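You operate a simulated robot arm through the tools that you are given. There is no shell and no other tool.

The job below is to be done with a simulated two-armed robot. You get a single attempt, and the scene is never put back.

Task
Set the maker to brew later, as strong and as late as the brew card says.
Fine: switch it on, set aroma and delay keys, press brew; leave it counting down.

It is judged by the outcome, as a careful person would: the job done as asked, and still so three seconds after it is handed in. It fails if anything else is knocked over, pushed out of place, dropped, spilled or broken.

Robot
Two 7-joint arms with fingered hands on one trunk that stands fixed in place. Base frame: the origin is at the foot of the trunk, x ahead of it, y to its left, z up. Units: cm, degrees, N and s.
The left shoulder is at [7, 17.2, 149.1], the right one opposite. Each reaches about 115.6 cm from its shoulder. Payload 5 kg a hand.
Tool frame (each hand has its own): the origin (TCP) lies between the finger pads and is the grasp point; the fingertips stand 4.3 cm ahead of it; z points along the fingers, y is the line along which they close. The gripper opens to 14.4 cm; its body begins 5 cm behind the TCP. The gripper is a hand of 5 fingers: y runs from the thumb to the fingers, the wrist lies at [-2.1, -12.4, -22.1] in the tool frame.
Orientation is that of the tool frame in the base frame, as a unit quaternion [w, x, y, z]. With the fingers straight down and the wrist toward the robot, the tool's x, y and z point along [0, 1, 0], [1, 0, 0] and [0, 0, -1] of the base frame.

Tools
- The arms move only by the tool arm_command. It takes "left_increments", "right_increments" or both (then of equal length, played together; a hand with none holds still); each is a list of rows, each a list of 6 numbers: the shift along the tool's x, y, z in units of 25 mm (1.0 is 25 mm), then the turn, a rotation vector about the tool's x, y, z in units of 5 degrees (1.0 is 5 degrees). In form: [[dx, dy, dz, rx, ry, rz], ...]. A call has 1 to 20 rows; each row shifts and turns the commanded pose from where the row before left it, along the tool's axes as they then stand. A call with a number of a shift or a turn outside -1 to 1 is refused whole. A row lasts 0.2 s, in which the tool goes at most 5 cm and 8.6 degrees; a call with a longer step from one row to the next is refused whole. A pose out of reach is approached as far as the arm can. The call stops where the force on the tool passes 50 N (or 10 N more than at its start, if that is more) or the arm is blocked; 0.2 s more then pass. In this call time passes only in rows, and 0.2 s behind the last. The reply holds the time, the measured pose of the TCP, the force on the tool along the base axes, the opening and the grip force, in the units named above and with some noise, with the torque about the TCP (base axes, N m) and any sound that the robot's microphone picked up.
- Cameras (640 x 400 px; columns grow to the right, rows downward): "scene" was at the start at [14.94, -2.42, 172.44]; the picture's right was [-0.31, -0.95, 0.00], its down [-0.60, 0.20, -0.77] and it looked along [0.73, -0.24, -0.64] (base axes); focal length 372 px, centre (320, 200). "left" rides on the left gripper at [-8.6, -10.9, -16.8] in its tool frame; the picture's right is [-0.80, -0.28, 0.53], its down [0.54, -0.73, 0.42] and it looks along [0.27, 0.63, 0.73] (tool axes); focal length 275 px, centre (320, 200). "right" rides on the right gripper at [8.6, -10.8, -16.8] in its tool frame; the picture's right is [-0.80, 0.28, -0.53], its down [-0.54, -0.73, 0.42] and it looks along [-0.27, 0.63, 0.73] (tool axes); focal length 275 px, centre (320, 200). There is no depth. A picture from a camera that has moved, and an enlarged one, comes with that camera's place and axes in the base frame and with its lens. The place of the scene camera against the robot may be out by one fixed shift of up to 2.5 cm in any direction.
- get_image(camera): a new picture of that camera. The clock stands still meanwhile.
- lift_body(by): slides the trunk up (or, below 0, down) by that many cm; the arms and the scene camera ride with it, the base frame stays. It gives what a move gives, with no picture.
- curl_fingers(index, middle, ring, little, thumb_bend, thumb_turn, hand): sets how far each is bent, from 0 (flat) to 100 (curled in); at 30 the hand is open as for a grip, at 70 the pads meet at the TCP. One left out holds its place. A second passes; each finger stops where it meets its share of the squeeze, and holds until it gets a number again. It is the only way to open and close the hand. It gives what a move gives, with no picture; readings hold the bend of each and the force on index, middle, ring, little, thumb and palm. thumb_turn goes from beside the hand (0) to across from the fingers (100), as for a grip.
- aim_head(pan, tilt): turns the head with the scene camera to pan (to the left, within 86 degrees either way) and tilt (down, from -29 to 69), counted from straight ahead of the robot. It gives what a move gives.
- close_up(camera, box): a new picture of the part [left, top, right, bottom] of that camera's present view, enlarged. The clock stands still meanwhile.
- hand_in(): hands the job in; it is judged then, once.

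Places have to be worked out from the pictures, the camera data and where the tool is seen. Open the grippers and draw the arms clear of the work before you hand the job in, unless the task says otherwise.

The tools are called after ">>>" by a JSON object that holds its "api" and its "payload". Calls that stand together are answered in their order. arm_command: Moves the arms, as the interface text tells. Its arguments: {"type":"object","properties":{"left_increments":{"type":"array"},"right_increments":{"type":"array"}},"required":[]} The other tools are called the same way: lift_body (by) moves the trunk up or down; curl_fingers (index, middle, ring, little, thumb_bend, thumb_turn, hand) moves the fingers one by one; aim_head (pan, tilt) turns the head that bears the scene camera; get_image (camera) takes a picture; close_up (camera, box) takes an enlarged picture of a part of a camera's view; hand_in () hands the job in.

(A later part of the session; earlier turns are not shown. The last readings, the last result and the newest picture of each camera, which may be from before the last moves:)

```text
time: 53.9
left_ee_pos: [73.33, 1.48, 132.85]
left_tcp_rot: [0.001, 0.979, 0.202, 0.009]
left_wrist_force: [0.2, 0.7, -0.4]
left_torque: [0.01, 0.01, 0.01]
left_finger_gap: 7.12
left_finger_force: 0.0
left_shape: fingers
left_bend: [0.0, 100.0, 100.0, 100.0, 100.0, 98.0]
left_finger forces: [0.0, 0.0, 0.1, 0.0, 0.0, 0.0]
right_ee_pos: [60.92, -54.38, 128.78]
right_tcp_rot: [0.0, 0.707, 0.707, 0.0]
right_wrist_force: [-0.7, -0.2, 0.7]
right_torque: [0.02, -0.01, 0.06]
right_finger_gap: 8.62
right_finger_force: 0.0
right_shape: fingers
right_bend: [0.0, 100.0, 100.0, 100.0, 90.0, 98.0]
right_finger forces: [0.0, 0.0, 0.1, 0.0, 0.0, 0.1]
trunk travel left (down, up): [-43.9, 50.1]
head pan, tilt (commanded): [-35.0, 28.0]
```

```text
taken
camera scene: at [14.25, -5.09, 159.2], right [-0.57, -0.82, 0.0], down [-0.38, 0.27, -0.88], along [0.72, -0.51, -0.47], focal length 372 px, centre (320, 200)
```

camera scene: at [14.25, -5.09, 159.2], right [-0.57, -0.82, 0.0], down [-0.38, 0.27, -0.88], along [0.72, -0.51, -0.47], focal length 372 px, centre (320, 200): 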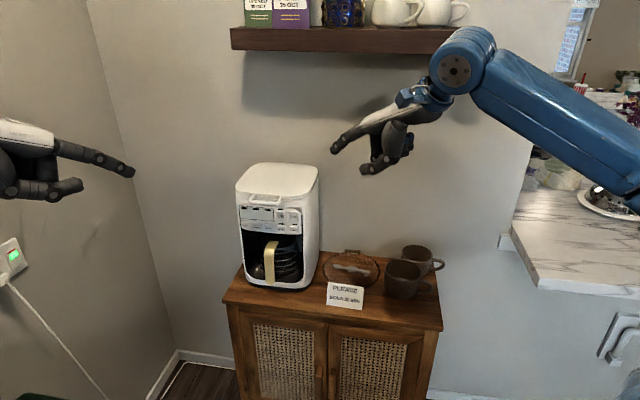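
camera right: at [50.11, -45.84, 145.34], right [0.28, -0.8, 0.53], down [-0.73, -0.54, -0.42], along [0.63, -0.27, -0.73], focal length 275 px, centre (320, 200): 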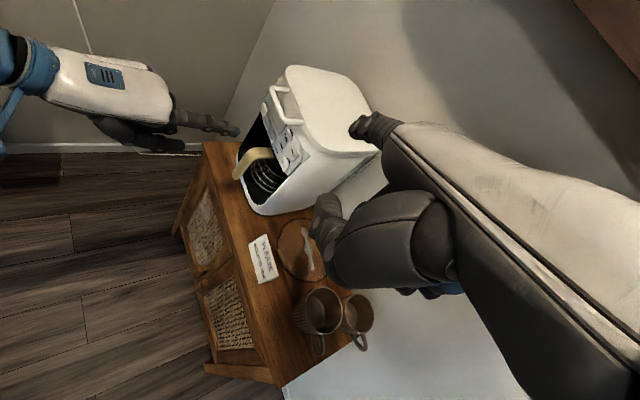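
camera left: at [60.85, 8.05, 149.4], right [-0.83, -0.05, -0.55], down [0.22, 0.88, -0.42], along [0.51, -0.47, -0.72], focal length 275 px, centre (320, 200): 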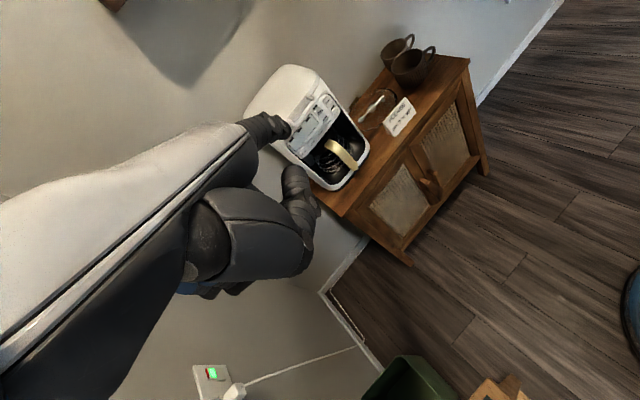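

The observer view is restored. I'll bring the right hand left, yaw it -25° and pitch it up 22°, staying at a safe height.

>>> {"api": "arm_command", "payload": {"right_increments": [[0.909, 0.291, 0, 0, 0, 0], [0.909, 0.291, 0, 0, 0, 0], [0.909, 0.291, 0, 0, 0, 0], [0.909, 0.291, 0, 0, 0, 0], [0.909, 0.291, 0, 0, 0, 0], [0.909, 0.291, 0, 0, 0, 0], [0.909, 0.291, 0, 0, 0, 0], [0, 0, 0, 0, 0, 1], [0, 0, 0, 0, 0, 1], [0, 0, 0, 0, 0, 1], [0, 0, 0, 0, 0, 1], [0, 0, 0, 0, 0, 1], [0, 0, 0, -0.88, 0, 0], [0, 0, 0, -0.88, 0, 0], [0, 0, 0, -0.88, 0, 0], [0, 0, 0, -0.88, 0, 0], [0, 0, 0, -0.88, 0, 0]]}}

>>> {"api": "get_image", "payload": {"camera": "right"}}

>>> {"api": "get_image", "payload": {"camera": "scene"}}

>>> {"api": "get_image", "payload": {"camera": "left"}}

```text
time: 57.5
left_ee_pos: [73.39, 1.51, 132.86]
left_tcp_rot: [0.0, 0.979, 0.203, 0.009]
left_wrist_force: [0.1, -0.2, 0.7]
left_torque: [-0.02, -0.02, -0.01]
left_finger_gap: 7.12
left_finger_force: 0.0
left_shape: fingers
left_bend: [0.0, 100.0, 100.0, 100.0, 100.0, 98.0]
left_finger forces: [0.1, 0.0, 0.0, 0.1, 0.0, 0.0]
right_ee_pos: [65.91, -38.54, 128.82]
right_tcp_rot: [0.161, 0.828, 0.527, 0.102]
right_wrist_force: [0.4, 0.3, 0.3]
right_torque: [0.0, -0.01, 0.01]
right_finger_gap: 8.59
right_finger_force: 0.1
right_shape: fingers
right_bend: [0.0, 100.0, 100.0, 100.0, 90.0, 98.0]
right_finger forces: [0.0, 0.0, 0.0, 0.0, 0.0, 0.1]
trunk travel left (down, up): [-43.9, 50.1]
head pan, tilt (commanded): [-35.0, 28.0]
```

```text
taken
camera right: at [54.82, -23.85, 140.14], right [-0.28, -0.75, 0.6], down [-0.7, -0.27, -0.66], along [0.66, -0.6, -0.44], focal length 275 px, centre (320, 200)
```

right: 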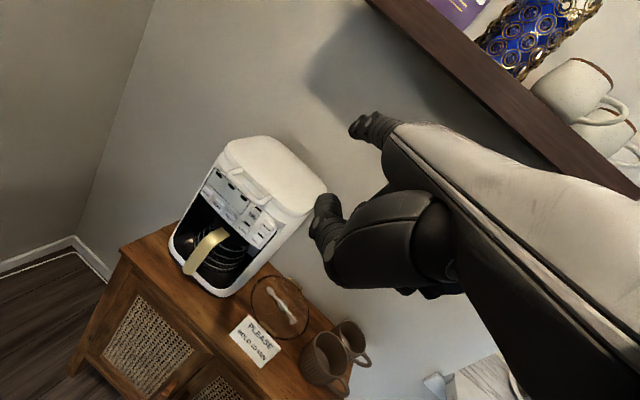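

```text
taken
camera scene: at [14.26, -5.04, 159.22], right [-0.57, -0.82, 0.0], down [-0.38, 0.27, -0.88], along [0.72, -0.51, -0.47], focal length 372 px, centre (320, 200)
```

scene: 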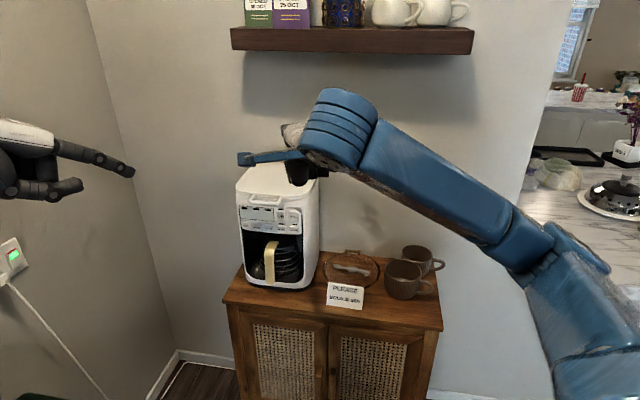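

```text
taken
camera left: at [60.86, 8.09, 149.38], right [-0.83, -0.05, -0.55], down [0.22, 0.88, -0.42], along [0.51, -0.47, -0.72], focal length 275 px, centre (320, 200)
```

left: 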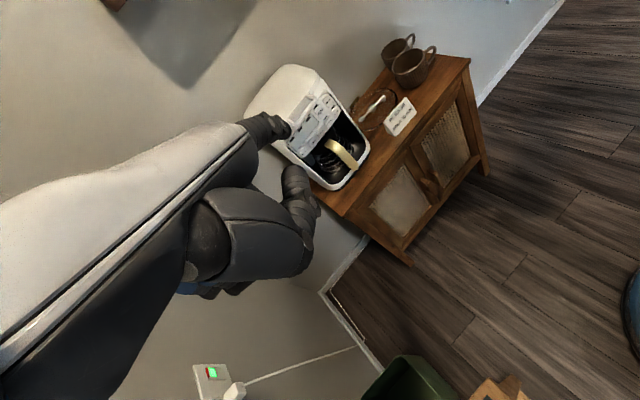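

The right hand is at a clean pose. I'll descend halfway, check, then go on to the standoff.

>>> {"api": "arm_command", "payload": {"right_increments": [[0.115, -0.111, 0.93, 0, 0, 0], [0.115, -0.111, 0.93, 0, 0, 0], [0.115, -0.111, 0.93, 0, 0, 0], [0.115, -0.111, 0.93, 0, 0, 0], [0.115, -0.111, 0.93, 0, 0, 0], [0.115, -0.111, 0.93, 0, 0, 0], [0.115, -0.111, 0.93, 0, 0, 0]]}}

>>> {"api": "get_image", "payload": {"camera": "scene"}}

>>> {"api": "get_image", "payload": {"camera": "left"}}

```text
time: 59.1
left_ee_pos: [73.57, 1.58, 132.73]
left_tcp_rot: [0.001, 0.979, 0.203, 0.008]
left_wrist_force: [-0.5, -0.1, -0.2]
left_torque: [-0.01, 0.02, -0.02]
left_finger_gap: 7.09
left_finger_force: 0.1
left_shape: fingers
left_bend: [0.0, 100.0, 100.0, 100.0, 100.0, 98.0]
left_finger forces: [0.0, 0.1, 0.0, 0.0, 0.0, 0.1]
right_ee_pos: [70.85, -38.54, 112.84]
right_tcp_rot: [0.16, 0.828, 0.527, 0.103]
right_wrist_force: [-0.4, 0.2, -0.3]
right_torque: [0.01, 0.02, 0.01]
right_finger_gap: 8.62
right_finger_force: 0.0
right_shape: fingers
right_bend: [0.0, 100.0, 100.0, 100.0, 90.0, 98.0]
right_finger forces: [0.0, 0.0, 0.1, 0.1, 0.0, 0.1]
trunk travel left (down, up): [-43.9, 50.1]
head pan, tilt (commanded): [-35.0, 28.0]
```

```text
taken
camera scene: at [14.34, -5.06, 159.21], right [-0.57, -0.82, 0.0], down [-0.39, 0.27, -0.88], along [0.72, -0.51, -0.47], focal length 372 px, centre (320, 200)
```

scene: 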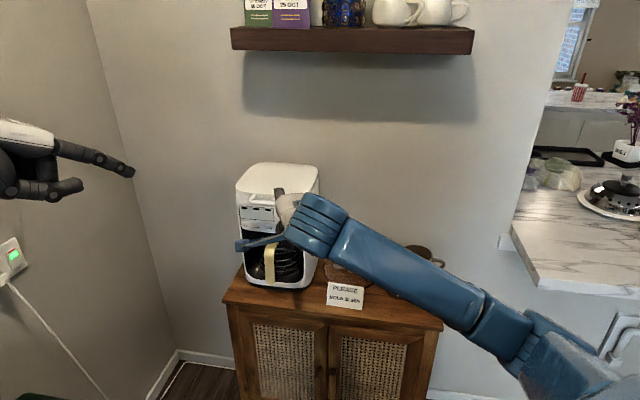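

```text
taken
camera left: at [60.93, 8.07, 149.35], right [-0.83, -0.05, -0.55], down [0.22, 0.88, -0.42], along [0.51, -0.47, -0.72], focal length 275 px, centre (320, 200)
```

left: 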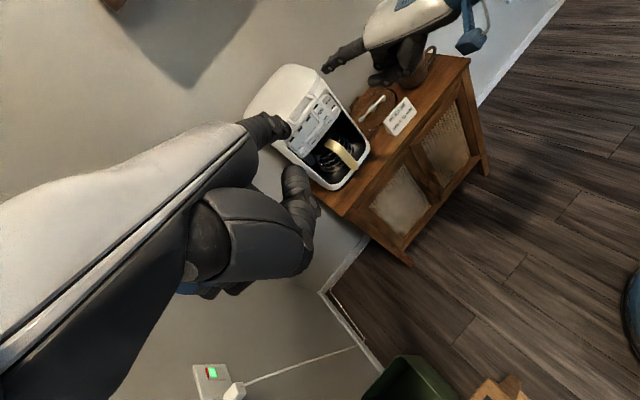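

Tracking is exact and there's no reach problem. Continuing to the standoff.

>>> {"api": "arm_command", "payload": {"right_increments": [[0.115, -0.111, 0.93, 0, 0, 0], [0.115, -0.111, 0.93, 0, 0, 0], [0.115, -0.111, 0.93, 0, 0, 0], [0.115, -0.111, 0.93, 0, 0, 0], [0.115, -0.111, 0.93, 0, 0, 0], [0.115, -0.111, 0.93, 0, 0, 0]]}}

>>> {"api": "get_image", "payload": {"camera": "scene"}}

>>> {"api": "get_image", "payload": {"camera": "left"}}

>>> {"api": "get_image", "payload": {"camera": "right"}}

```text
time: 60.5
left_ee_pos: [73.44, 1.68, 132.77]
left_tcp_rot: [0.001, 0.979, 0.203, 0.008]
left_wrist_force: [0.0, -0.3, -1.3]
left_torque: [0.02, 0.02, 0.01]
left_finger_gap: 7.12
left_finger_force: 0.1
left_shape: fingers
left_bend: [0.0, 100.0, 100.0, 100.0, 100.0, 98.0]
left_finger forces: [0.0, 0.1, 0.1, 0.0, 0.0, 0.0]
right_ee_pos: [74.75, -38.47, 99.44]
right_tcp_rot: [0.161, 0.828, 0.527, 0.101]
right_wrist_force: [-0.4, -0.1, 0.0]
right_torque: [0.03, 0.04, 0.01]
right_finger_gap: 8.62
right_finger_force: 0.0
right_shape: fingers
right_bend: [0.0, 100.0, 100.0, 100.0, 90.0, 98.0]
right_finger forces: [0.0, 0.1, 0.0, 0.0, 0.1, 0.0]
trunk travel left (down, up): [-43.9, 50.1]
head pan, tilt (commanded): [-35.0, 28.0]
```

```text
taken
camera scene: at [14.33, -5.01, 159.21], right [-0.57, -0.82, 0.0], down [-0.39, 0.27, -0.88], along [0.72, -0.51, -0.47], focal length 372 px, centre (320, 200)
```

scene: 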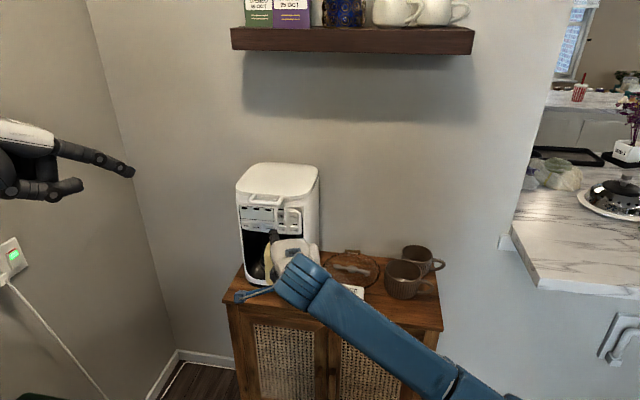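

```text
taken
camera left: at [60.92, 8.12, 149.35], right [-0.83, -0.06, -0.55], down [0.22, 0.88, -0.42], along [0.51, -0.47, -0.72], focal length 275 px, centre (320, 200)
```

left: 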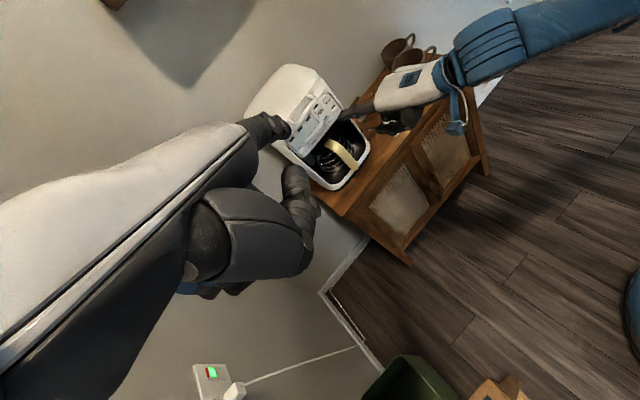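

```text
taken
camera right: at [63.68, -23.76, 110.69], right [-0.28, -0.75, 0.6], down [-0.7, -0.27, -0.66], along [0.66, -0.6, -0.44], focal length 275 px, centre (320, 200)
```

right: 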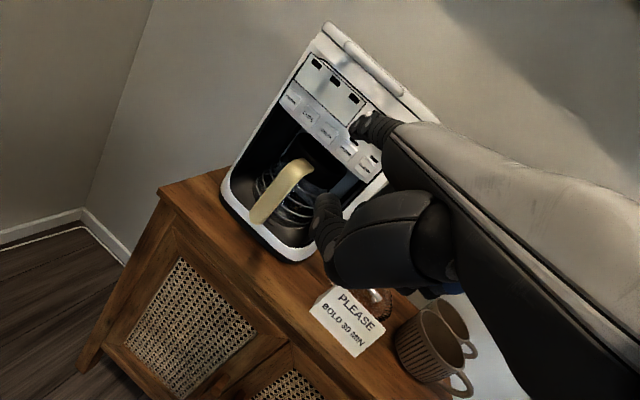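

The right arm is exactly where I commanded it, and every camera sees the panel. I'll zoom in to find the fingertip.

>>> {"api": "close_up", "payload": {"camera": "left", "box": [285, 80, 385, 160]}}

>>> {"api": "close_up", "payload": {"camera": "right", "box": [270, 50, 420, 190]}}

>>> {"api": "close_up", "payload": {"camera": "scene", "box": [225, 180, 345, 300]}}

```text
5.00 times, centred on (335, 120) of left
camera zoom: at [60.92, 8.12, 149.35], right [-0.83, -0.06, -0.55], down [0.22, 0.88, -0.42], along [0.51, -0.47, -0.72], focal length 1376 px, centre (245, 600)
```

zoom: 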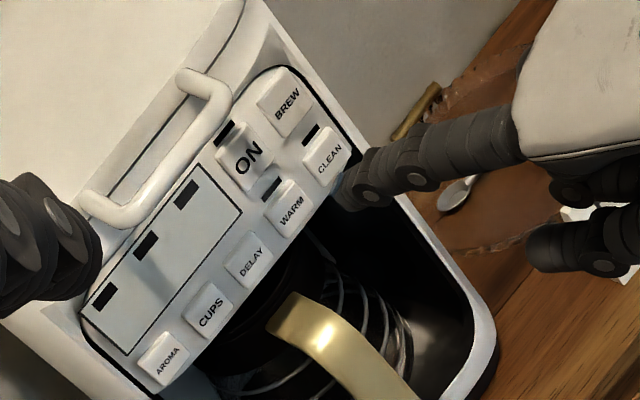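

```text
2.86 times, centred on (345, 120) of right
camera zoom: at [63.68, -23.76, 110.69], right [-0.28, -0.75, 0.6], down [-0.7, -0.27, -0.66], along [0.66, -0.6, -0.44], focal length 786 px, centre (249, 429)
```

zoom: 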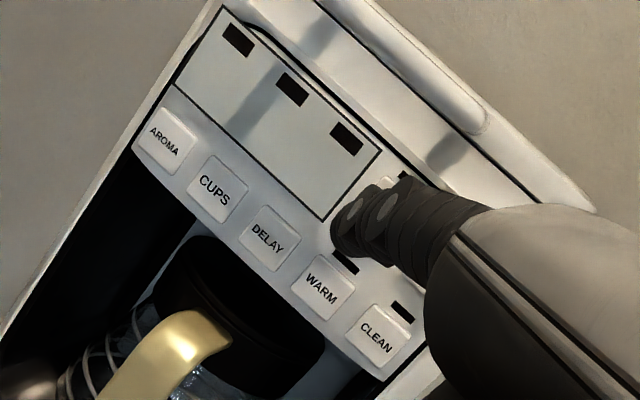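

```text
3.33 times, centred on (285, 240) of scene
camera zoom: at [14.33, -5.01, 159.21], right [-0.57, -0.82, 0.0], down [-0.39, 0.27, -0.88], along [0.72, -0.51, -0.47], focal length 1239 px, centre (437, 67)
```

zoom: 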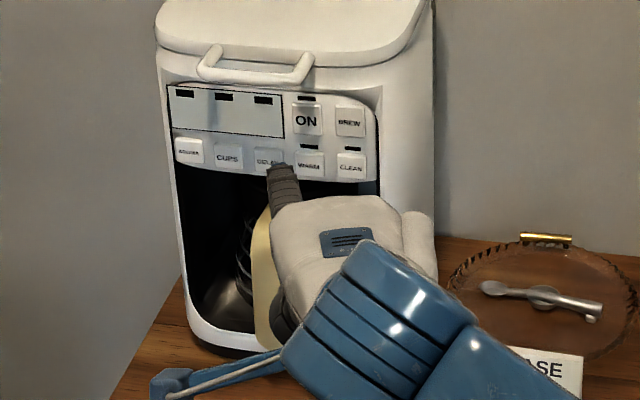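

The fingertip is at (88.05, -42.9, 105.1), which matches the prediction to within a few mm. I'll advance 5.5 cm along the panel normal towards ON, leaving about a 2.5 cm gap.

>>> {"api": "arm_command", "payload": {"right_increments": [[-0.189, 0.475, 0.203, 0, 0, 0], [-0.189, 0.475, 0.203, 0, 0, 0], [-0.189, 0.475, 0.203, 0, 0, 0], [-0.189, 0.475, 0.203, 0, 0, 0]]}}

>>> {"api": "close_up", "payload": {"camera": "left", "box": [285, 80, 385, 160]}}

>>> {"api": "close_up", "payload": {"camera": "right", "box": [290, 50, 430, 180]}}

>>> {"api": "close_up", "payload": {"camera": "scene", "box": [230, 180, 340, 280]}}

```text
time: 61.5
left_ee_pos: [73.52, 1.53, 132.76]
left_tcp_rot: [0.002, 0.979, 0.203, 0.009]
left_wrist_force: [-0.2, 0.8, -0.1]
left_torque: [-0.02, 0.04, 0.01]
left_finger_gap: 7.1
left_finger_force: 0.1
left_shape: fingers
left_bend: [0.0, 100.0, 100.0, 100.0, 100.0, 98.0]
left_finger forces: [0.1, 0.1, 0.0, 0.0, 0.0, 0.0]
right_ee_pos: [78.75, -42.37, 99.3]
right_tcp_rot: [0.161, 0.828, 0.527, 0.102]
right_wrist_force: [-0.2, -0.4, -0.7]
right_torque: [0.03, 0.02, -0.02]
right_finger_gap: 8.59
right_finger_force: 0.0
right_shape: fingers
right_bend: [0.0, 100.0, 100.0, 100.0, 90.0, 98.0]
right_finger forces: [0.0, 0.0, 0.0, 0.0, 0.0, 0.0]
trunk travel left (down, up): [-43.9, 50.1]
head pan, tilt (commanded): [-35.0, 28.0]
```

```text
5.00 times, centred on (335, 120) of left
camera zoom: at [60.94, 8.11, 149.34], right [-0.83, -0.05, -0.55], down [0.22, 0.88, -0.42], along [0.51, -0.47, -0.72], focal length 1376 px, centre (245, 600)
```

zoom: 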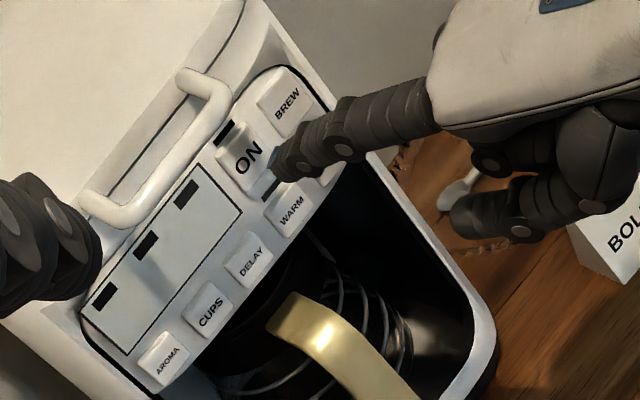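

```text
3.08 times, centred on (360, 115) of right
camera zoom: at [67.59, -27.64, 110.73], right [-0.28, -0.75, 0.6], down [-0.7, -0.27, -0.66], along [0.66, -0.6, -0.44], focal length 847 px, centre (197, 462)
```

zoom: 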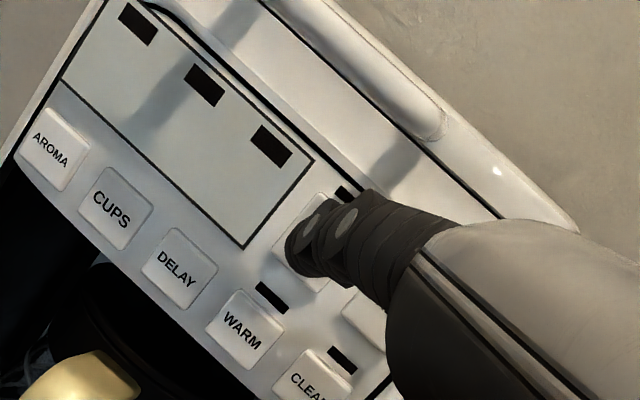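

```text
4.00 times, centred on (285, 230) of scene
camera zoom: at [14.35, -5.02, 159.2], right [-0.57, -0.82, 0.0], down [-0.39, 0.27, -0.88], along [0.72, -0.51, -0.47], focal length 1487 px, centre (460, 80)
```

zoom: 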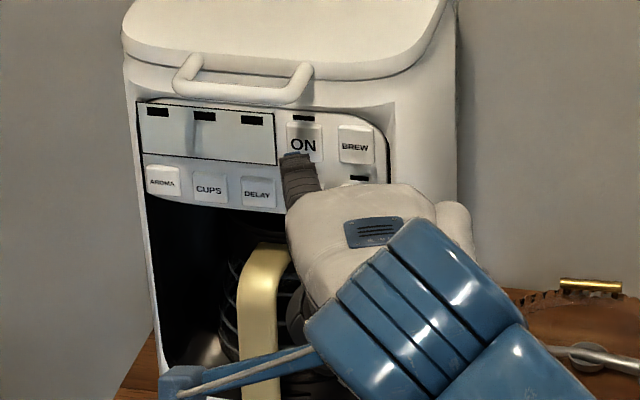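

The tip is about 2.4 cm from ON and aligned within 2 mm. I'll advance 1.5 cm, then use small steps.

>>> {"api": "arm_command", "payload": {"right_increments": [[-0.069, 0.174, 0.07, 0, 0, 0], [-0.069, 0.174, 0.07, 0, 0, 0], [-0.069, 0.174, 0.07, 0, 0, 0]]}}

>>> {"api": "close_up", "payload": {"camera": "left", "box": [295, 90, 365, 140]}}

```text
time: 62.3
left_ee_pos: [73.32, 1.59, 132.8]
left_tcp_rot: [0.002, 0.979, 0.203, 0.008]
left_wrist_force: [-0.1, -0.5, -0.5]
left_torque: [0.02, 0.02, -0.01]
left_finger_gap: 7.12
left_finger_force: 0.0
left_shape: fingers
left_bend: [0.0, 100.0, 100.0, 100.0, 100.0, 98.0]
left_finger forces: [0.1, 0.0, 0.0, 0.1, 0.0, 0.1]
right_ee_pos: [79.83, -43.36, 99.42]
right_tcp_rot: [0.161, 0.828, 0.527, 0.103]
right_wrist_force: [-0.5, 0.0, -0.9]
right_torque: [0.03, 0.02, 0.02]
right_finger_gap: 8.57
right_finger_force: 0.0
right_shape: fingers
right_bend: [0.0, 100.0, 100.0, 100.0, 90.0, 98.0]
right_finger forces: [0.0, 0.0, 0.0, 0.1, 0.1, 0.0]
trunk travel left (down, up): [-43.9, 50.1]
head pan, tilt (commanded): [-35.0, 28.0]
```

```text
8.00 times, centred on (330, 115) of left
camera zoom: at [60.89, 8.11, 149.37], right [-0.83, -0.06, -0.55], down [0.22, 0.88, -0.42], along [0.51, -0.47, -0.72], focal length 2202 px, centre (240, 880)
```

zoom: 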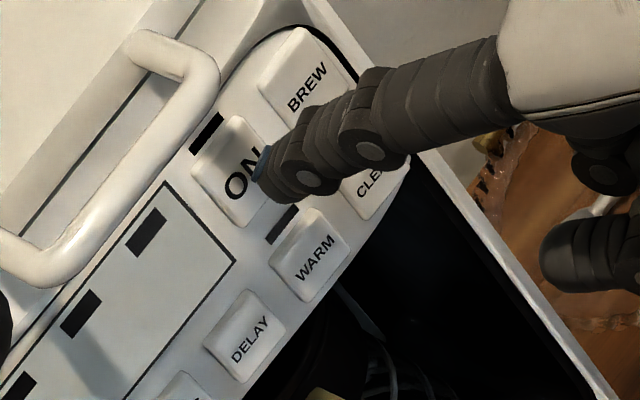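

The gap is about 0.9 cm and the tip is over ON. Now small steps, watching the force.

>>> {"api": "arm_command", "payload": {"right_increments": [[-0.0343, 0.087, 0.0351, 0, 0, 0], [-0.0343, 0.087, 0.0351, 0, 0, 0]]}}

>>> {"api": "arm_command", "payload": {"right_increments": [[-0.0343, 0.087, 0.0351, 0, 0, 0]]}}

```text
time: 62.9
left_ee_pos: [73.55, 1.51, 132.77]
left_tcp_rot: [0.0, 0.979, 0.204, 0.008]
left_wrist_force: [-0.3, -0.1, 0.3]
left_torque: [0.01, 0.0, -0.01]
left_finger_gap: 7.12
left_finger_force: 0.1
left_shape: fingers
left_bend: [0.0, 100.0, 100.0, 100.0, 100.0, 98.0]
left_finger forces: [0.1, 0.1, 0.1, 0.1, 0.1, 0.1]
right_ee_pos: [80.22, -43.6, 99.25]
right_tcp_rot: [0.161, 0.828, 0.527, 0.102]
right_wrist_force: [-0.4, -0.7, 0.4]
right_torque: [-0.01, 0.0, 0.03]
right_finger_gap: 8.61
right_finger_force: 0.0
right_shape: fingers
right_bend: [0.0, 100.0, 100.0, 100.0, 90.0, 98.0]
right_finger forces: [0.0, 0.1, 0.0, 0.0, 0.0, 0.0]
trunk travel left (down, up): [-43.9, 50.1]
head pan, tilt (commanded): [-35.0, 28.0]
```

```text
time: 63.3
left_ee_pos: [73.4, 1.5, 132.7]
left_tcp_rot: [0.001, 0.979, 0.202, 0.008]
left_wrist_force: [-0.3, 0.2, 0.5]
left_torque: [-0.03, 0.02, 0.04]
left_finger_gap: 7.11
left_finger_force: 0.1
left_shape: fingers
left_bend: [0.0, 100.0, 100.0, 100.0, 100.0, 98.0]
left_finger forces: [0.1, 0.0, 0.0, 0.0, 0.0, 0.0]
right_ee_pos: [80.29, -43.97, 99.37]
right_tcp_rot: [0.161, 0.828, 0.527, 0.101]
right_wrist_force: [-0.1, -0.2, 0.2]
right_torque: [-0.01, 0.01, 0.0]
right_finger_gap: 8.6
right_finger_force: 0.0
right_shape: fingers
right_bend: [0.0, 100.0, 100.0, 100.0, 90.0, 98.0]
right_finger forces: [0.0, 0.0, 0.0, 0.0, 0.0, 0.0]
trunk travel left (down, up): [-43.9, 50.1]
head pan, tilt (commanded): [-35.0, 28.0]
```

No contact yet. I'll keep stepping in 2.5 mm increments.

>>> {"api": "arm_command", "payload": {"right_increments": [[-0.0343, 0.087, 0.0351, 0, 0, 0]]}}

>>> {"api": "close_up", "payload": {"camera": "left", "box": [295, 90, 365, 140]}}

```text
time: 63.7
left_ee_pos: [73.38, 1.61, 132.74]
left_tcp_rot: [0.001, 0.979, 0.204, 0.009]
left_wrist_force: [-0.4, -0.2, -0.1]
left_torque: [0.0, 0.0, -0.01]
left_finger_gap: 7.08
left_finger_force: 0.2
left_shape: fingers
left_bend: [0.0, 100.0, 100.0, 100.0, 100.0, 98.0]
left_finger forces: [0.0, 0.0, 0.0, 0.0, 0.0, 0.0]
right_ee_pos: [80.55, -44.1, 99.3]
right_tcp_rot: [0.16, 0.828, 0.528, 0.102]
right_wrist_force: [-0.2, 0.1, -0.1]
right_torque: [-0.03, -0.03, -0.01]
right_finger_gap: 8.59
right_finger_force: 0.1
right_shape: fingers
right_bend: [0.0, 100.0, 100.0, 100.0, 90.0, 98.0]
right_finger forces: [0.0, 0.0, 0.0, 0.0, 0.0, 0.0]
trunk travel left (down, up): [-43.9, 50.1]
head pan, tilt (commanded): [-35.0, 28.0]
```

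```text
8.00 times, centred on (330, 115) of left
camera zoom: at [60.89, 8.12, 149.36], right [-0.83, -0.06, -0.55], down [0.22, 0.88, -0.42], along [0.51, -0.47, -0.72], focal length 2202 px, centre (240, 880)
```

zoom: 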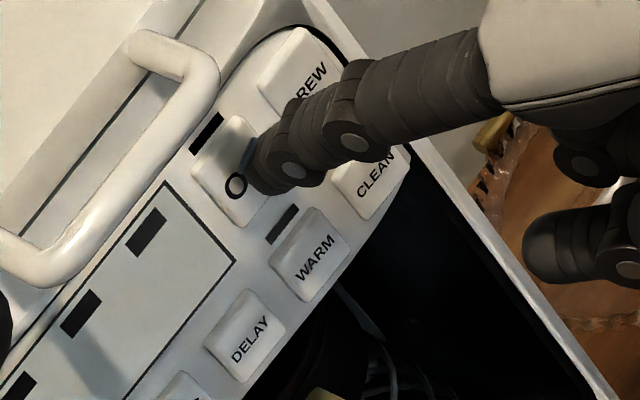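

The tip is right at the key face. I'll continue pushing in 2 mm steps.

>>> {"api": "arm_command", "payload": {"right_increments": [[-0.0275, 0.07, 0.028, 0, 0, 0]]}}

>>> {"api": "arm_command", "payload": {"right_increments": [[-0.0275, 0.07, 0.028, 0, 0, 0]]}}

```text
time: 64.1
left_ee_pos: [73.31, 1.55, 132.73]
left_tcp_rot: [0.001, 0.979, 0.203, 0.008]
left_wrist_force: [-0.3, -0.6, -0.1]
left_torque: [0.0, -0.03, 0.03]
left_finger_gap: 7.11
left_finger_force: 0.0
left_shape: fingers
left_bend: [0.0, 100.0, 100.0, 100.0, 100.0, 98.0]
left_finger forces: [0.0, 0.0, 0.0, 0.0, 0.0, 0.0]
right_ee_pos: [80.67, -44.27, 99.28]
right_tcp_rot: [0.161, 0.828, 0.527, 0.102]
right_wrist_force: [-0.4, -0.5, 0.1]
right_torque: [0.02, 0.0, 0.0]
right_finger_gap: 8.57
right_finger_force: 0.1
right_shape: fingers
right_bend: [0.0, 100.0, 100.0, 100.0, 90.0, 98.0]
right_finger forces: [0.1, 0.0, 0.0, 0.1, 0.0, 0.0]
trunk travel left (down, up): [-43.9, 50.1]
head pan, tilt (commanded): [-35.0, 28.0]
```

```text
time: 64.5
left_ee_pos: [73.58, 1.54, 132.71]
left_tcp_rot: [0.0, 0.979, 0.203, 0.009]
left_wrist_force: [0.2, -0.1, 0.0]
left_torque: [0.02, 0.0, 0.0]
left_finger_gap: 7.12
left_finger_force: 0.2
left_shape: fingers
left_bend: [0.0, 100.0, 100.0, 100.0, 100.0, 98.0]
left_finger forces: [0.0, 0.0, 0.0, 0.1, 0.0, 0.1]
right_ee_pos: [80.78, -44.32, 99.31]
right_tcp_rot: [0.161, 0.828, 0.528, 0.103]
right_wrist_force: [-0.5, 0.4, -0.3]
right_torque: [-0.01, -0.09, -0.01]
right_finger_gap: 8.61
right_finger_force: 0.1
right_shape: fingers
right_bend: [0.0, 100.0, 100.0, 100.0, 90.0, 98.0]
right_finger forces: [1.3, 0.1, 0.1, 0.0, 0.0, 0.1]
trunk travel left (down, up): [-43.9, 50.1]
head pan, tilt (commanded): [-35.0, 28.0]
heard: click
```

I heard a click, with 1.3 N on the index, so ON was pressed. I'll back off 2 cm and look at the display.

>>> {"api": "arm_command", "payload": {"right_increments": [[0.069, -0.174, -0.07, 0, 0, 0], [0.069, -0.174, -0.07, 0, 0, 0], [0.069, -0.174, -0.07, 0, 0, 0], [0.069, -0.174, -0.07, 0, 0, 0]]}}

>>> {"api": "close_up", "payload": {"camera": "left", "box": [295, 90, 365, 140]}}

>>> {"api": "close_up", "payload": {"camera": "scene", "box": [230, 190, 310, 240]}}

>>> {"api": "close_up", "payload": {"camera": "right", "box": [290, 50, 430, 180]}}

```text
time: 65.5
left_ee_pos: [73.26, 1.54, 132.76]
left_tcp_rot: [0.001, 0.979, 0.202, 0.009]
left_wrist_force: [-0.3, -0.3, -0.2]
left_torque: [-0.03, -0.03, 0.0]
left_finger_gap: 7.09
left_finger_force: 0.0
left_shape: fingers
left_bend: [0.0, 100.0, 100.0, 100.0, 100.0, 98.0]
left_finger forces: [0.0, 0.0, 0.0, 0.0, 0.1, 0.1]
right_ee_pos: [79.41, -42.8, 99.29]
right_tcp_rot: [0.16, 0.828, 0.527, 0.102]
right_wrist_force: [-0.7, -0.3, 0.7]
right_torque: [0.0, 0.02, -0.02]
right_finger_gap: 8.57
right_finger_force: 0.0
right_shape: fingers
right_bend: [0.0, 100.0, 100.0, 100.0, 90.0, 98.0]
right_finger forces: [0.0, 0.1, 0.0, 0.0, 0.0, 0.0]
trunk travel left (down, up): [-43.9, 50.1]
head pan, tilt (commanded): [-35.0, 28.0]
```

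```text
8.00 times, centred on (330, 115) of left
camera zoom: at [60.88, 8.14, 149.37], right [-0.83, -0.06, -0.55], down [0.22, 0.88, -0.42], along [0.51, -0.47, -0.72], focal length 2202 px, centre (240, 880)
```

zoom: 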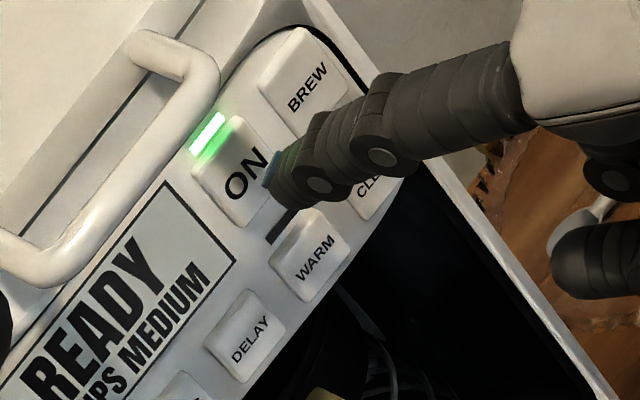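

```text
8.00 times, centred on (270, 215) of scene
camera zoom: at [14.28, -4.99, 159.21], right [-0.57, -0.82, 0.0], down [-0.38, 0.27, -0.88], along [0.72, -0.51, -0.47], focal length 2974 px, centre (720, 80)
```

zoom: 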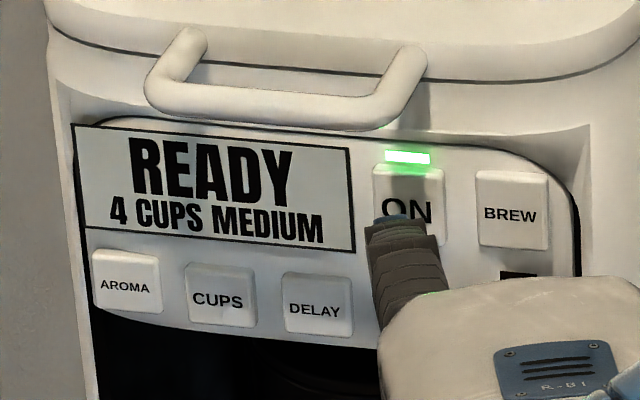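

```text
3.08 times, centred on (360, 115) of right
camera zoom: at [68.23, -28.22, 110.62], right [-0.28, -0.75, 0.6], down [-0.7, -0.27, -0.66], along [0.66, -0.6, -0.44], focal length 847 px, centre (197, 462)
```

zoom: 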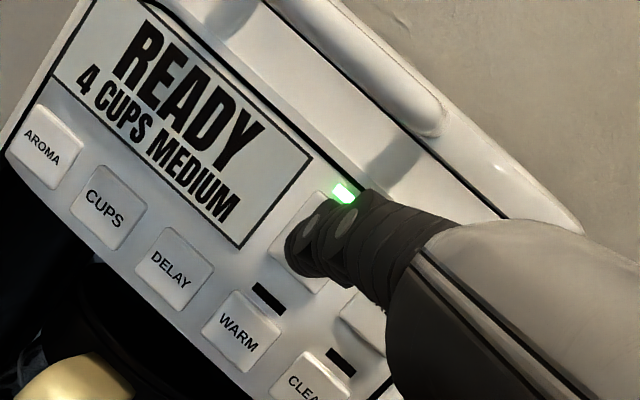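

It works: the display shows READY, 4 CUPS MEDIUM. Next I'll move to AROMA, backing out first, then shifting left and down to about 4 cm in front of it.

>>> {"api": "arm_command", "payload": {"right_increments": [[0.206, -0.522, -0.211, 0, 0, 0], [0.206, -0.522, -0.211, 0, 0, 0], [0.647, 0.192, 0.407, 0, 0, 0], [0.647, 0.192, 0.407, 0, 0, 0], [0.647, 0.192, 0.407, 0, 0, 0], [0.647, 0.192, 0.407, 0, 0, 0], [0.647, 0.192, 0.407, 0, 0, 0], [0.647, 0.192, 0.407, 0, 0, 0]]}}

>>> {"api": "close_up", "payload": {"camera": "left", "box": [275, 85, 375, 165]}}

>>> {"api": "close_up", "payload": {"camera": "scene", "box": [220, 180, 340, 280]}}

>>> {"api": "close_up", "payload": {"camera": "right", "box": [290, 50, 430, 180]}}

```text
time: 67.3
left_ee_pos: [73.5, 1.65, 132.75]
left_tcp_rot: [0.001, 0.979, 0.202, 0.009]
left_wrist_force: [0.6, 0.3, 0.4]
left_torque: [-0.03, 0.01, -0.01]
left_finger_gap: 7.08
left_finger_force: 0.1
left_shape: fingers
left_bend: [0.0, 100.0, 100.0, 100.0, 100.0, 98.0]
left_finger forces: [0.0, 0.1, 0.0, 0.0, 0.1, 0.0]
right_ee_pos: [85.84, -34.17, 94.67]
right_tcp_rot: [0.161, 0.828, 0.527, 0.101]
right_wrist_force: [0.1, -0.5, -0.6]
right_torque: [-0.03, 0.01, -0.04]
right_finger_gap: 8.59
right_finger_force: 0.0
right_shape: fingers
right_bend: [0.0, 100.0, 100.0, 100.0, 90.0, 98.0]
right_finger forces: [0.1, 0.0, 0.1, 0.1, 0.1, 0.0]
trunk travel left (down, up): [-43.9, 50.1]
head pan, tilt (commanded): [-35.0, 28.0]
```

```text
5.00 times, centred on (325, 125) of left
camera zoom: at [60.95, 8.17, 149.33], right [-0.83, -0.06, -0.55], down [0.22, 0.88, -0.42], along [0.51, -0.47, -0.72], focal length 1376 px, centre (295, 575)
```

zoom: 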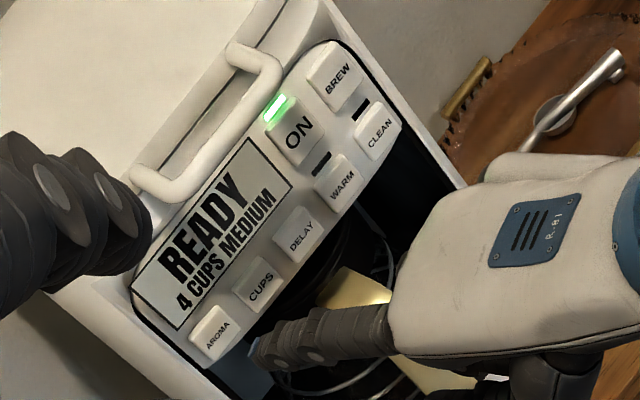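

```text
4.00 times, centred on (280, 230) of scene
camera zoom: at [14.36, -4.94, 159.21], right [-0.57, -0.82, 0.0], down [-0.39, 0.27, -0.88], along [0.72, -0.51, -0.47], focal length 1487 px, centre (480, 80)
```

zoom: 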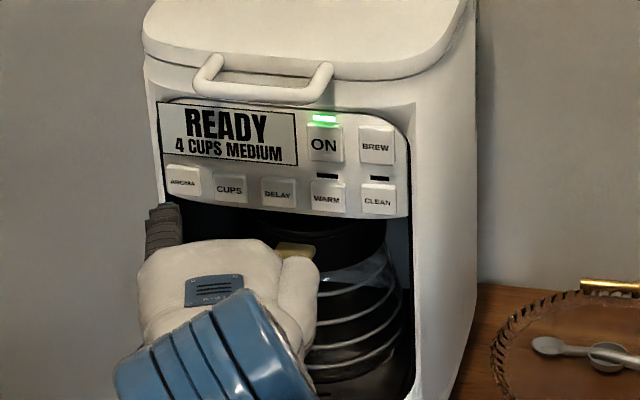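

```text
3.08 times, centred on (360, 115) of right
camera zoom: at [74.67, -19.43, 105.94], right [-0.28, -0.75, 0.6], down [-0.7, -0.27, -0.66], along [0.66, -0.6, -0.44], focal length 847 px, centre (197, 462)
```

zoom: 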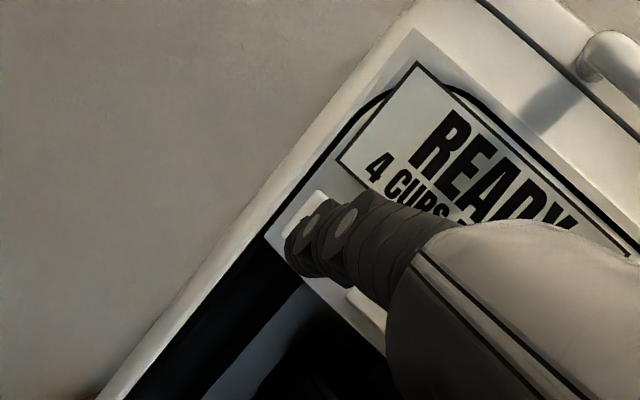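

The tip is aligned with AROMA, but in this pose my curled little finger would run into the pot's handle. I'll retreat, raise the hand, level the pitch so the hand rides above the handle, and yaw 8° more.

>>> {"api": "arm_command", "payload": {"right_increments": [[0.206, -0.522, -0.211, 0, 0, 0], [0.206, -0.522, -0.211, 0, 0, 0], [0, 0.289, -0.717, 0, 0, 0], [0, 0.289, -0.717, 0, 0, 0], [0, 0.289, -0.717, 0, 0, 0], [0, 0, 0, 0.88, 0, 0], [0, 0, 0, 0.88, 0, 0], [0, 0, 0, 0.88, 0, 0], [0, 0, 0, 0.88, 0, 0], [0, 0, 0, 0.88, 0, 0], [0, 0, 0, 0, 0, 0.8], [0, 0, 0, 0, 0, 0.8]]}}

>>> {"api": "close_up", "payload": {"camera": "left", "box": [275, 85, 375, 165]}}

>>> {"api": "close_up", "payload": {"camera": "scene", "box": [200, 180, 340, 300]}}

>>> {"api": "get_image", "payload": {"camera": "right"}}

```text
time: 69.9
left_ee_pos: [73.42, 1.67, 132.76]
left_tcp_rot: [0.001, 0.979, 0.202, 0.008]
left_wrist_force: [0.8, -0.3, -0.1]
left_torque: [0.0, 0.03, 0.0]
left_finger_gap: 7.12
left_finger_force: 0.0
left_shape: fingers
left_bend: [0.0, 100.0, 100.0, 100.0, 100.0, 98.0]
left_finger forces: [0.0, 0.0, 0.0, 0.0, 0.0, 0.0]
right_ee_pos: [83.6, -31.97, 100.45]
right_tcp_rot: [0.0, 0.879, 0.477, 0.0]
right_wrist_force: [-0.5, 0.5, 0.0]
right_torque: [0.0, 0.0, 0.01]
right_finger_gap: 8.6
right_finger_force: 0.1
right_shape: fingers
right_bend: [0.0, 100.0, 100.0, 100.0, 90.0, 98.0]
right_finger forces: [0.0, 0.0, 0.1, 0.1, 0.1, 0.0]
trunk travel left (down, up): [-43.9, 50.1]
head pan, tilt (commanded): [-35.0, 28.0]
```

```text
5.00 times, centred on (325, 125) of left
camera zoom: at [60.89, 8.16, 149.36], right [-0.83, -0.06, -0.55], down [0.22, 0.88, -0.42], along [0.51, -0.47, -0.72], focal length 1376 px, centre (295, 575)
```

zoom: 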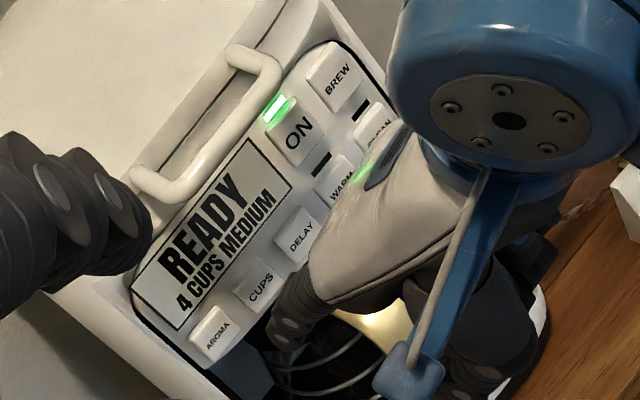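

```text
3.33 times, centred on (270, 240) of scene
camera zoom: at [14.3, -4.97, 159.21], right [-0.57, -0.82, 0.0], down [-0.39, 0.27, -0.88], along [0.72, -0.51, -0.47], focal length 1239 px, centre (487, 67)
```

zoom: 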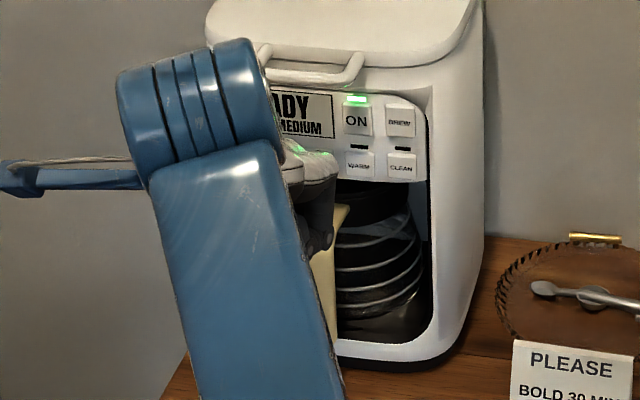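

```text
taken
camera right: at [79.28, -18.91, 117.04], right [-0.2, -0.82, 0.53], down [-0.9, -0.06, -0.42], along [0.38, -0.57, -0.73], focal length 275 px, centre (320, 200)
```

right: 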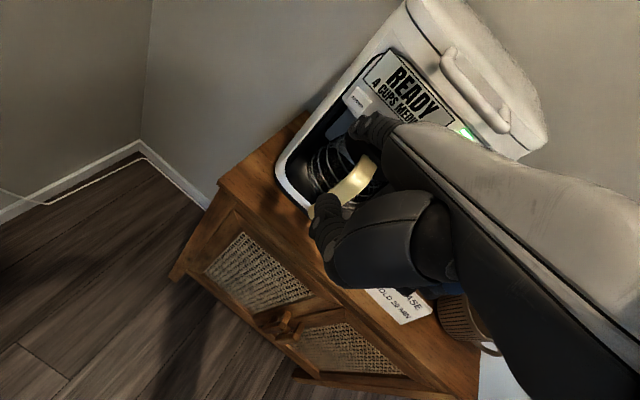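

The hand now rides above the pot handle and the tip is at about (97.1, -38.8, 100.5). I'll move 4.1 cm forward and 1.8 cm left, to about 1 cm short of AROMA.

>>> {"api": "arm_command", "payload": {"right_increments": [[0.09, 0.439, 0, 0, 0, 0], [0.09, 0.439, 0, 0, 0, 0], [0.09, 0.439, 0, 0, 0, 0], [0.09, 0.439, 0, 0, 0, 0]]}}

>>> {"api": "close_up", "payload": {"camera": "left", "box": [275, 85, 375, 165]}}

>>> {"api": "close_up", "payload": {"camera": "right", "box": [290, 50, 470, 200]}}

>>> {"api": "get_image", "payload": {"camera": "scene"}}

```text
time: 70.9
left_ee_pos: [73.56, 1.55, 132.63]
left_tcp_rot: [0.001, 0.979, 0.203, 0.008]
left_wrist_force: [-0.6, 0.1, -0.1]
left_torque: [0.0, 0.02, -0.01]
left_finger_gap: 7.12
left_finger_force: 0.0
left_shape: fingers
left_bend: [0.0, 100.0, 100.0, 100.0, 100.0, 98.0]
left_finger forces: [0.1, 0.0, 0.0, 0.0, 0.0, 0.0]
right_ee_pos: [87.75, -33.64, 100.42]
right_tcp_rot: [-0.001, 0.879, 0.477, 0.0]
right_wrist_force: [0.2, 0.5, 0.6]
right_torque: [0.01, 0.04, -0.01]
right_finger_gap: 8.6
right_finger_force: 0.0
right_shape: fingers
right_bend: [0.0, 100.0, 100.0, 100.0, 90.0, 98.0]
right_finger forces: [0.1, 0.0, 0.0, 0.0, 0.1, 0.0]
trunk travel left (down, up): [-43.9, 50.1]
head pan, tilt (commanded): [-35.0, 28.0]
```

```text
5.00 times, centred on (325, 125) of left
camera zoom: at [60.94, 8.11, 149.34], right [-0.83, -0.05, -0.55], down [0.22, 0.88, -0.42], along [0.51, -0.47, -0.72], focal length 1376 px, centre (295, 575)
```

zoom: 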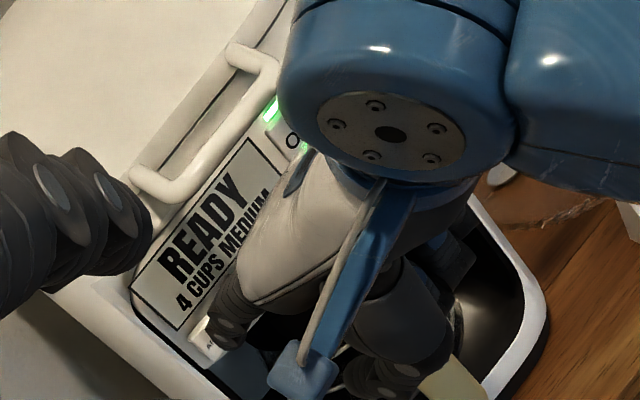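

```text
2.67 times, centred on (380, 125) of right
camera zoom: at [83.44, -20.58, 116.96], right [-0.2, -0.82, 0.53], down [-0.9, -0.06, -0.42], along [0.38, -0.57, -0.73], focal length 734 px, centre (160, 400)
```

zoom: 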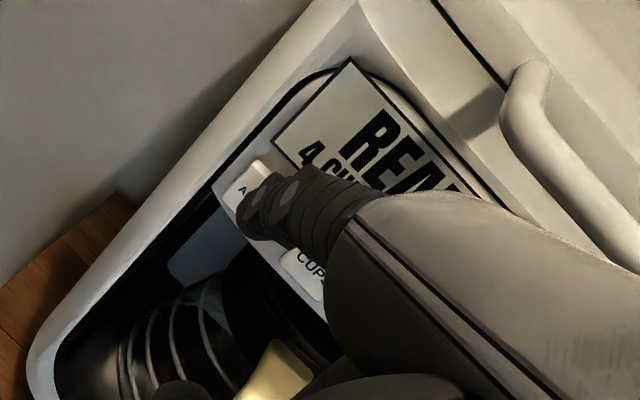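

```text
taken
camera scene: at [14.35, -5.02, 159.2], right [-0.57, -0.82, 0.0], down [-0.39, 0.27, -0.88], along [0.72, -0.51, -0.47], focal length 372 px, centre (320, 200)
```

scene: 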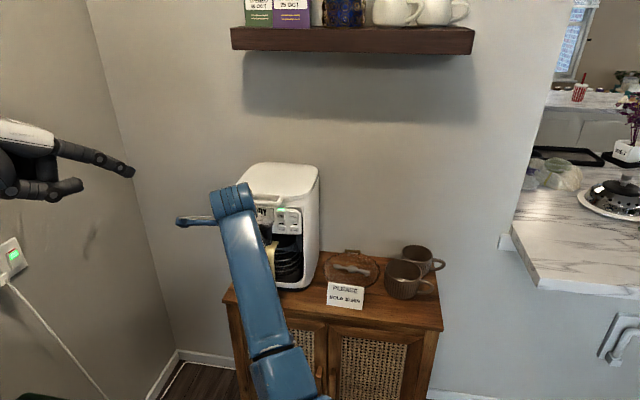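

The tip is about 1 cm in front of AROMA and centred. I'll advance 0.75 cm, then in small steps until it clicks.

>>> {"api": "arm_command", "payload": {"right_increments": [[-0.021, 0.098, 0, 0, 0, 0], [-0.021, 0.098, 0, 0, 0, 0], [-0.021, 0.098, 0, 0, 0, 0]]}}

>>> {"api": "arm_command", "payload": {"right_increments": [[-0.021, 0.098, 0, 0, 0, 0]]}}

>>> {"api": "close_up", "payload": {"camera": "left", "box": [275, 115, 345, 170]}}

>>> {"api": "close_up", "payload": {"camera": "right", "box": [310, 80, 450, 180]}}

```text
time: 71.7
left_ee_pos: [73.4, 1.63, 132.82]
left_tcp_rot: [0.001, 0.979, 0.202, 0.009]
left_wrist_force: [-0.5, 0.5, -0.4]
left_torque: [-0.01, 0.02, -0.01]
left_finger_gap: 7.11
left_finger_force: 0.2
left_shape: fingers
left_bend: [0.0, 100.0, 100.0, 100.0, 100.0, 98.0]
left_finger forces: [0.0, 0.0, 0.0, 0.0, 0.0, 0.0]
right_ee_pos: [88.31, -34.23, 100.57]
right_tcp_rot: [-0.001, 0.879, 0.477, 0.0]
right_wrist_force: [-0.6, 0.3, 0.4]
right_torque: [0.0, 0.03, -0.01]
right_finger_gap: 8.59
right_finger_force: 0.0
right_shape: fingers
right_bend: [0.0, 100.0, 100.0, 100.0, 90.0, 98.0]
right_finger forces: [0.2, 0.0, 0.0, 0.0, 0.0, 0.0]
trunk travel left (down, up): [-43.9, 50.1]
head pan, tilt (commanded): [-35.0, 28.0]
```

```text
time: 72.1
left_ee_pos: [73.34, 1.62, 132.8]
left_tcp_rot: [0.001, 0.979, 0.203, 0.008]
left_wrist_force: [-0.4, 0.4, -0.2]
left_torque: [0.0, -0.01, -0.02]
left_finger_gap: 7.13
left_finger_force: 0.1
left_shape: fingers
left_bend: [0.0, 100.0, 100.0, 100.0, 100.0, 98.0]
left_finger forces: [0.0, 0.0, 0.0, 0.1, 0.0, 0.0]
right_ee_pos: [88.65, -34.26, 100.33]
right_tcp_rot: [0.0, 0.879, 0.478, 0.0]
right_wrist_force: [-2.1, 0.5, 0.3]
right_torque: [-0.04, -0.03, 0.07]
right_finger_gap: 8.52
right_finger_force: 1.4
right_shape: fingers
right_bend: [0.0, 100.0, 100.0, 100.0, 90.0, 98.0]
right_finger forces: [2.0, 0.0, 0.0, 0.0, 0.0, 0.1]
trunk travel left (down, up): [-43.9, 50.1]
head pan, tilt (commanded): [-35.0, 28.0]
heard: click
```

```text
7.27 times, centred on (310, 142) of left
camera zoom: at [60.86, 8.14, 149.37], right [-0.83, -0.06, -0.55], down [0.22, 0.88, -0.42], along [0.51, -0.47, -0.72], focal length 2002 px, centre (393, 618)
```

zoom: 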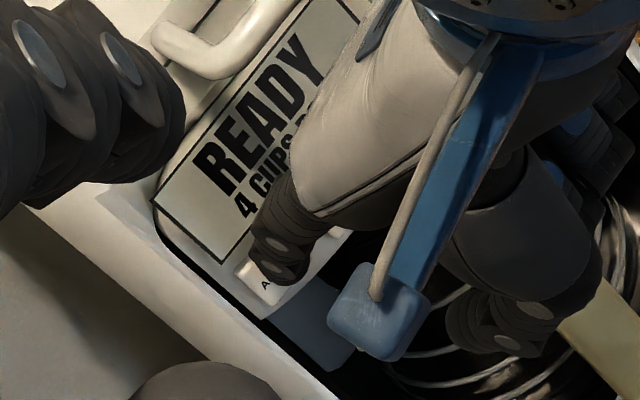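

```text
4.00 times, centred on (380, 130) of right
camera zoom: at [84.18, -21.27, 116.97], right [-0.2, -0.82, 0.53], down [-0.9, -0.06, -0.42], along [0.38, -0.57, -0.73], focal length 1101 px, centre (80, 480)
```

zoom: 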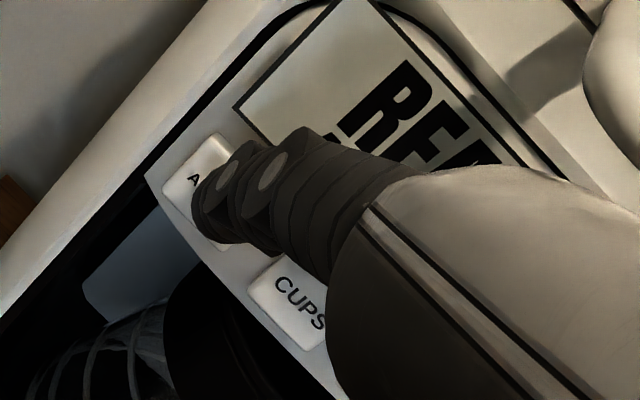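

AROMA clicked, with 2 N on the index. I'll back off to read the display.

>>> {"api": "arm_command", "payload": {"right_increments": [[0.084, -0.391, 0, 0, 0, 0], [0.084, -0.391, 0, 0, 0, 0], [0.084, -0.391, 0, 0, 0, 0], [0.084, -0.391, 0, 0, 0, 0], [0.084, -0.391, 0, 0, 0, 0]]}}

>>> {"api": "close_up", "payload": {"camera": "left", "box": [275, 85, 375, 165]}}

>>> {"api": "close_up", "payload": {"camera": "scene", "box": [200, 180, 340, 300]}}

```text
time: 73.3
left_ee_pos: [73.41, 1.68, 132.76]
left_tcp_rot: [0.001, 0.979, 0.203, 0.009]
left_wrist_force: [1.0, 0.0, 0.5]
left_torque: [-0.01, 0.05, 0.02]
left_finger_gap: 7.13
left_finger_force: 0.0
left_shape: fingers
left_bend: [0.0, 100.0, 100.0, 100.0, 100.0, 98.0]
left_finger forces: [0.0, 0.0, 0.1, 0.1, 0.0, 0.1]
right_ee_pos: [85.07, -30.71, 100.5]
right_tcp_rot: [0.0, 0.879, 0.477, 0.001]
right_wrist_force: [0.0, -0.2, 0.1]
right_torque: [-0.02, 0.01, 0.02]
right_finger_gap: 8.57
right_finger_force: 0.1
right_shape: fingers
right_bend: [0.0, 100.0, 100.0, 100.0, 90.0, 98.0]
right_finger forces: [0.0, 0.1, 0.0, 0.0, 0.1, 0.0]
trunk travel left (down, up): [-43.9, 50.1]
head pan, tilt (commanded): [-35.0, 28.0]
```

```text
5.00 times, centred on (325, 125) of left
camera zoom: at [60.87, 8.14, 149.37], right [-0.83, -0.06, -0.55], down [0.22, 0.88, -0.42], along [0.51, -0.47, -0.72], focal length 1376 px, centre (295, 575)
```

zoom: 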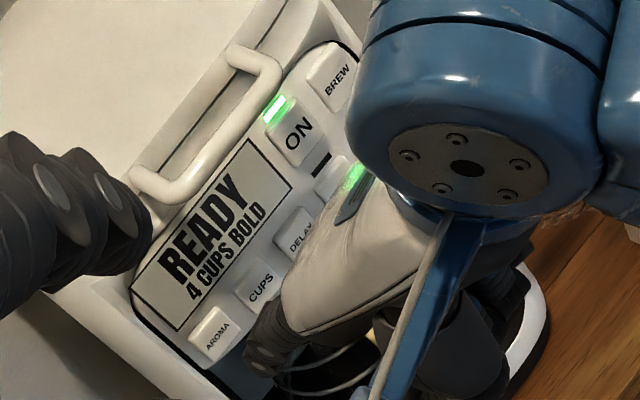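

```text
3.33 times, centred on (270, 240) of scene
camera zoom: at [14.28, -4.98, 159.21], right [-0.57, -0.82, 0.0], down [-0.38, 0.27, -0.88], along [0.72, -0.51, -0.47], focal length 1239 px, centre (487, 67)
```

zoom: 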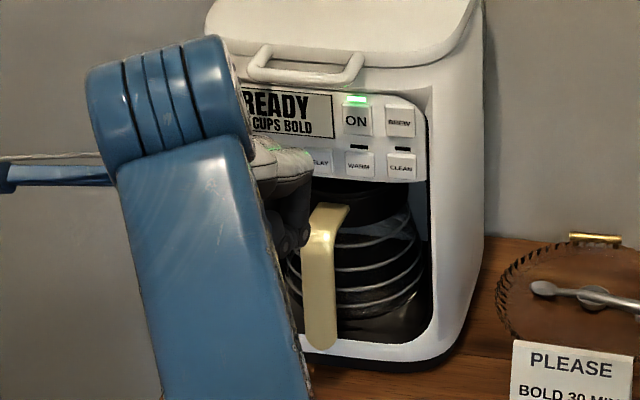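

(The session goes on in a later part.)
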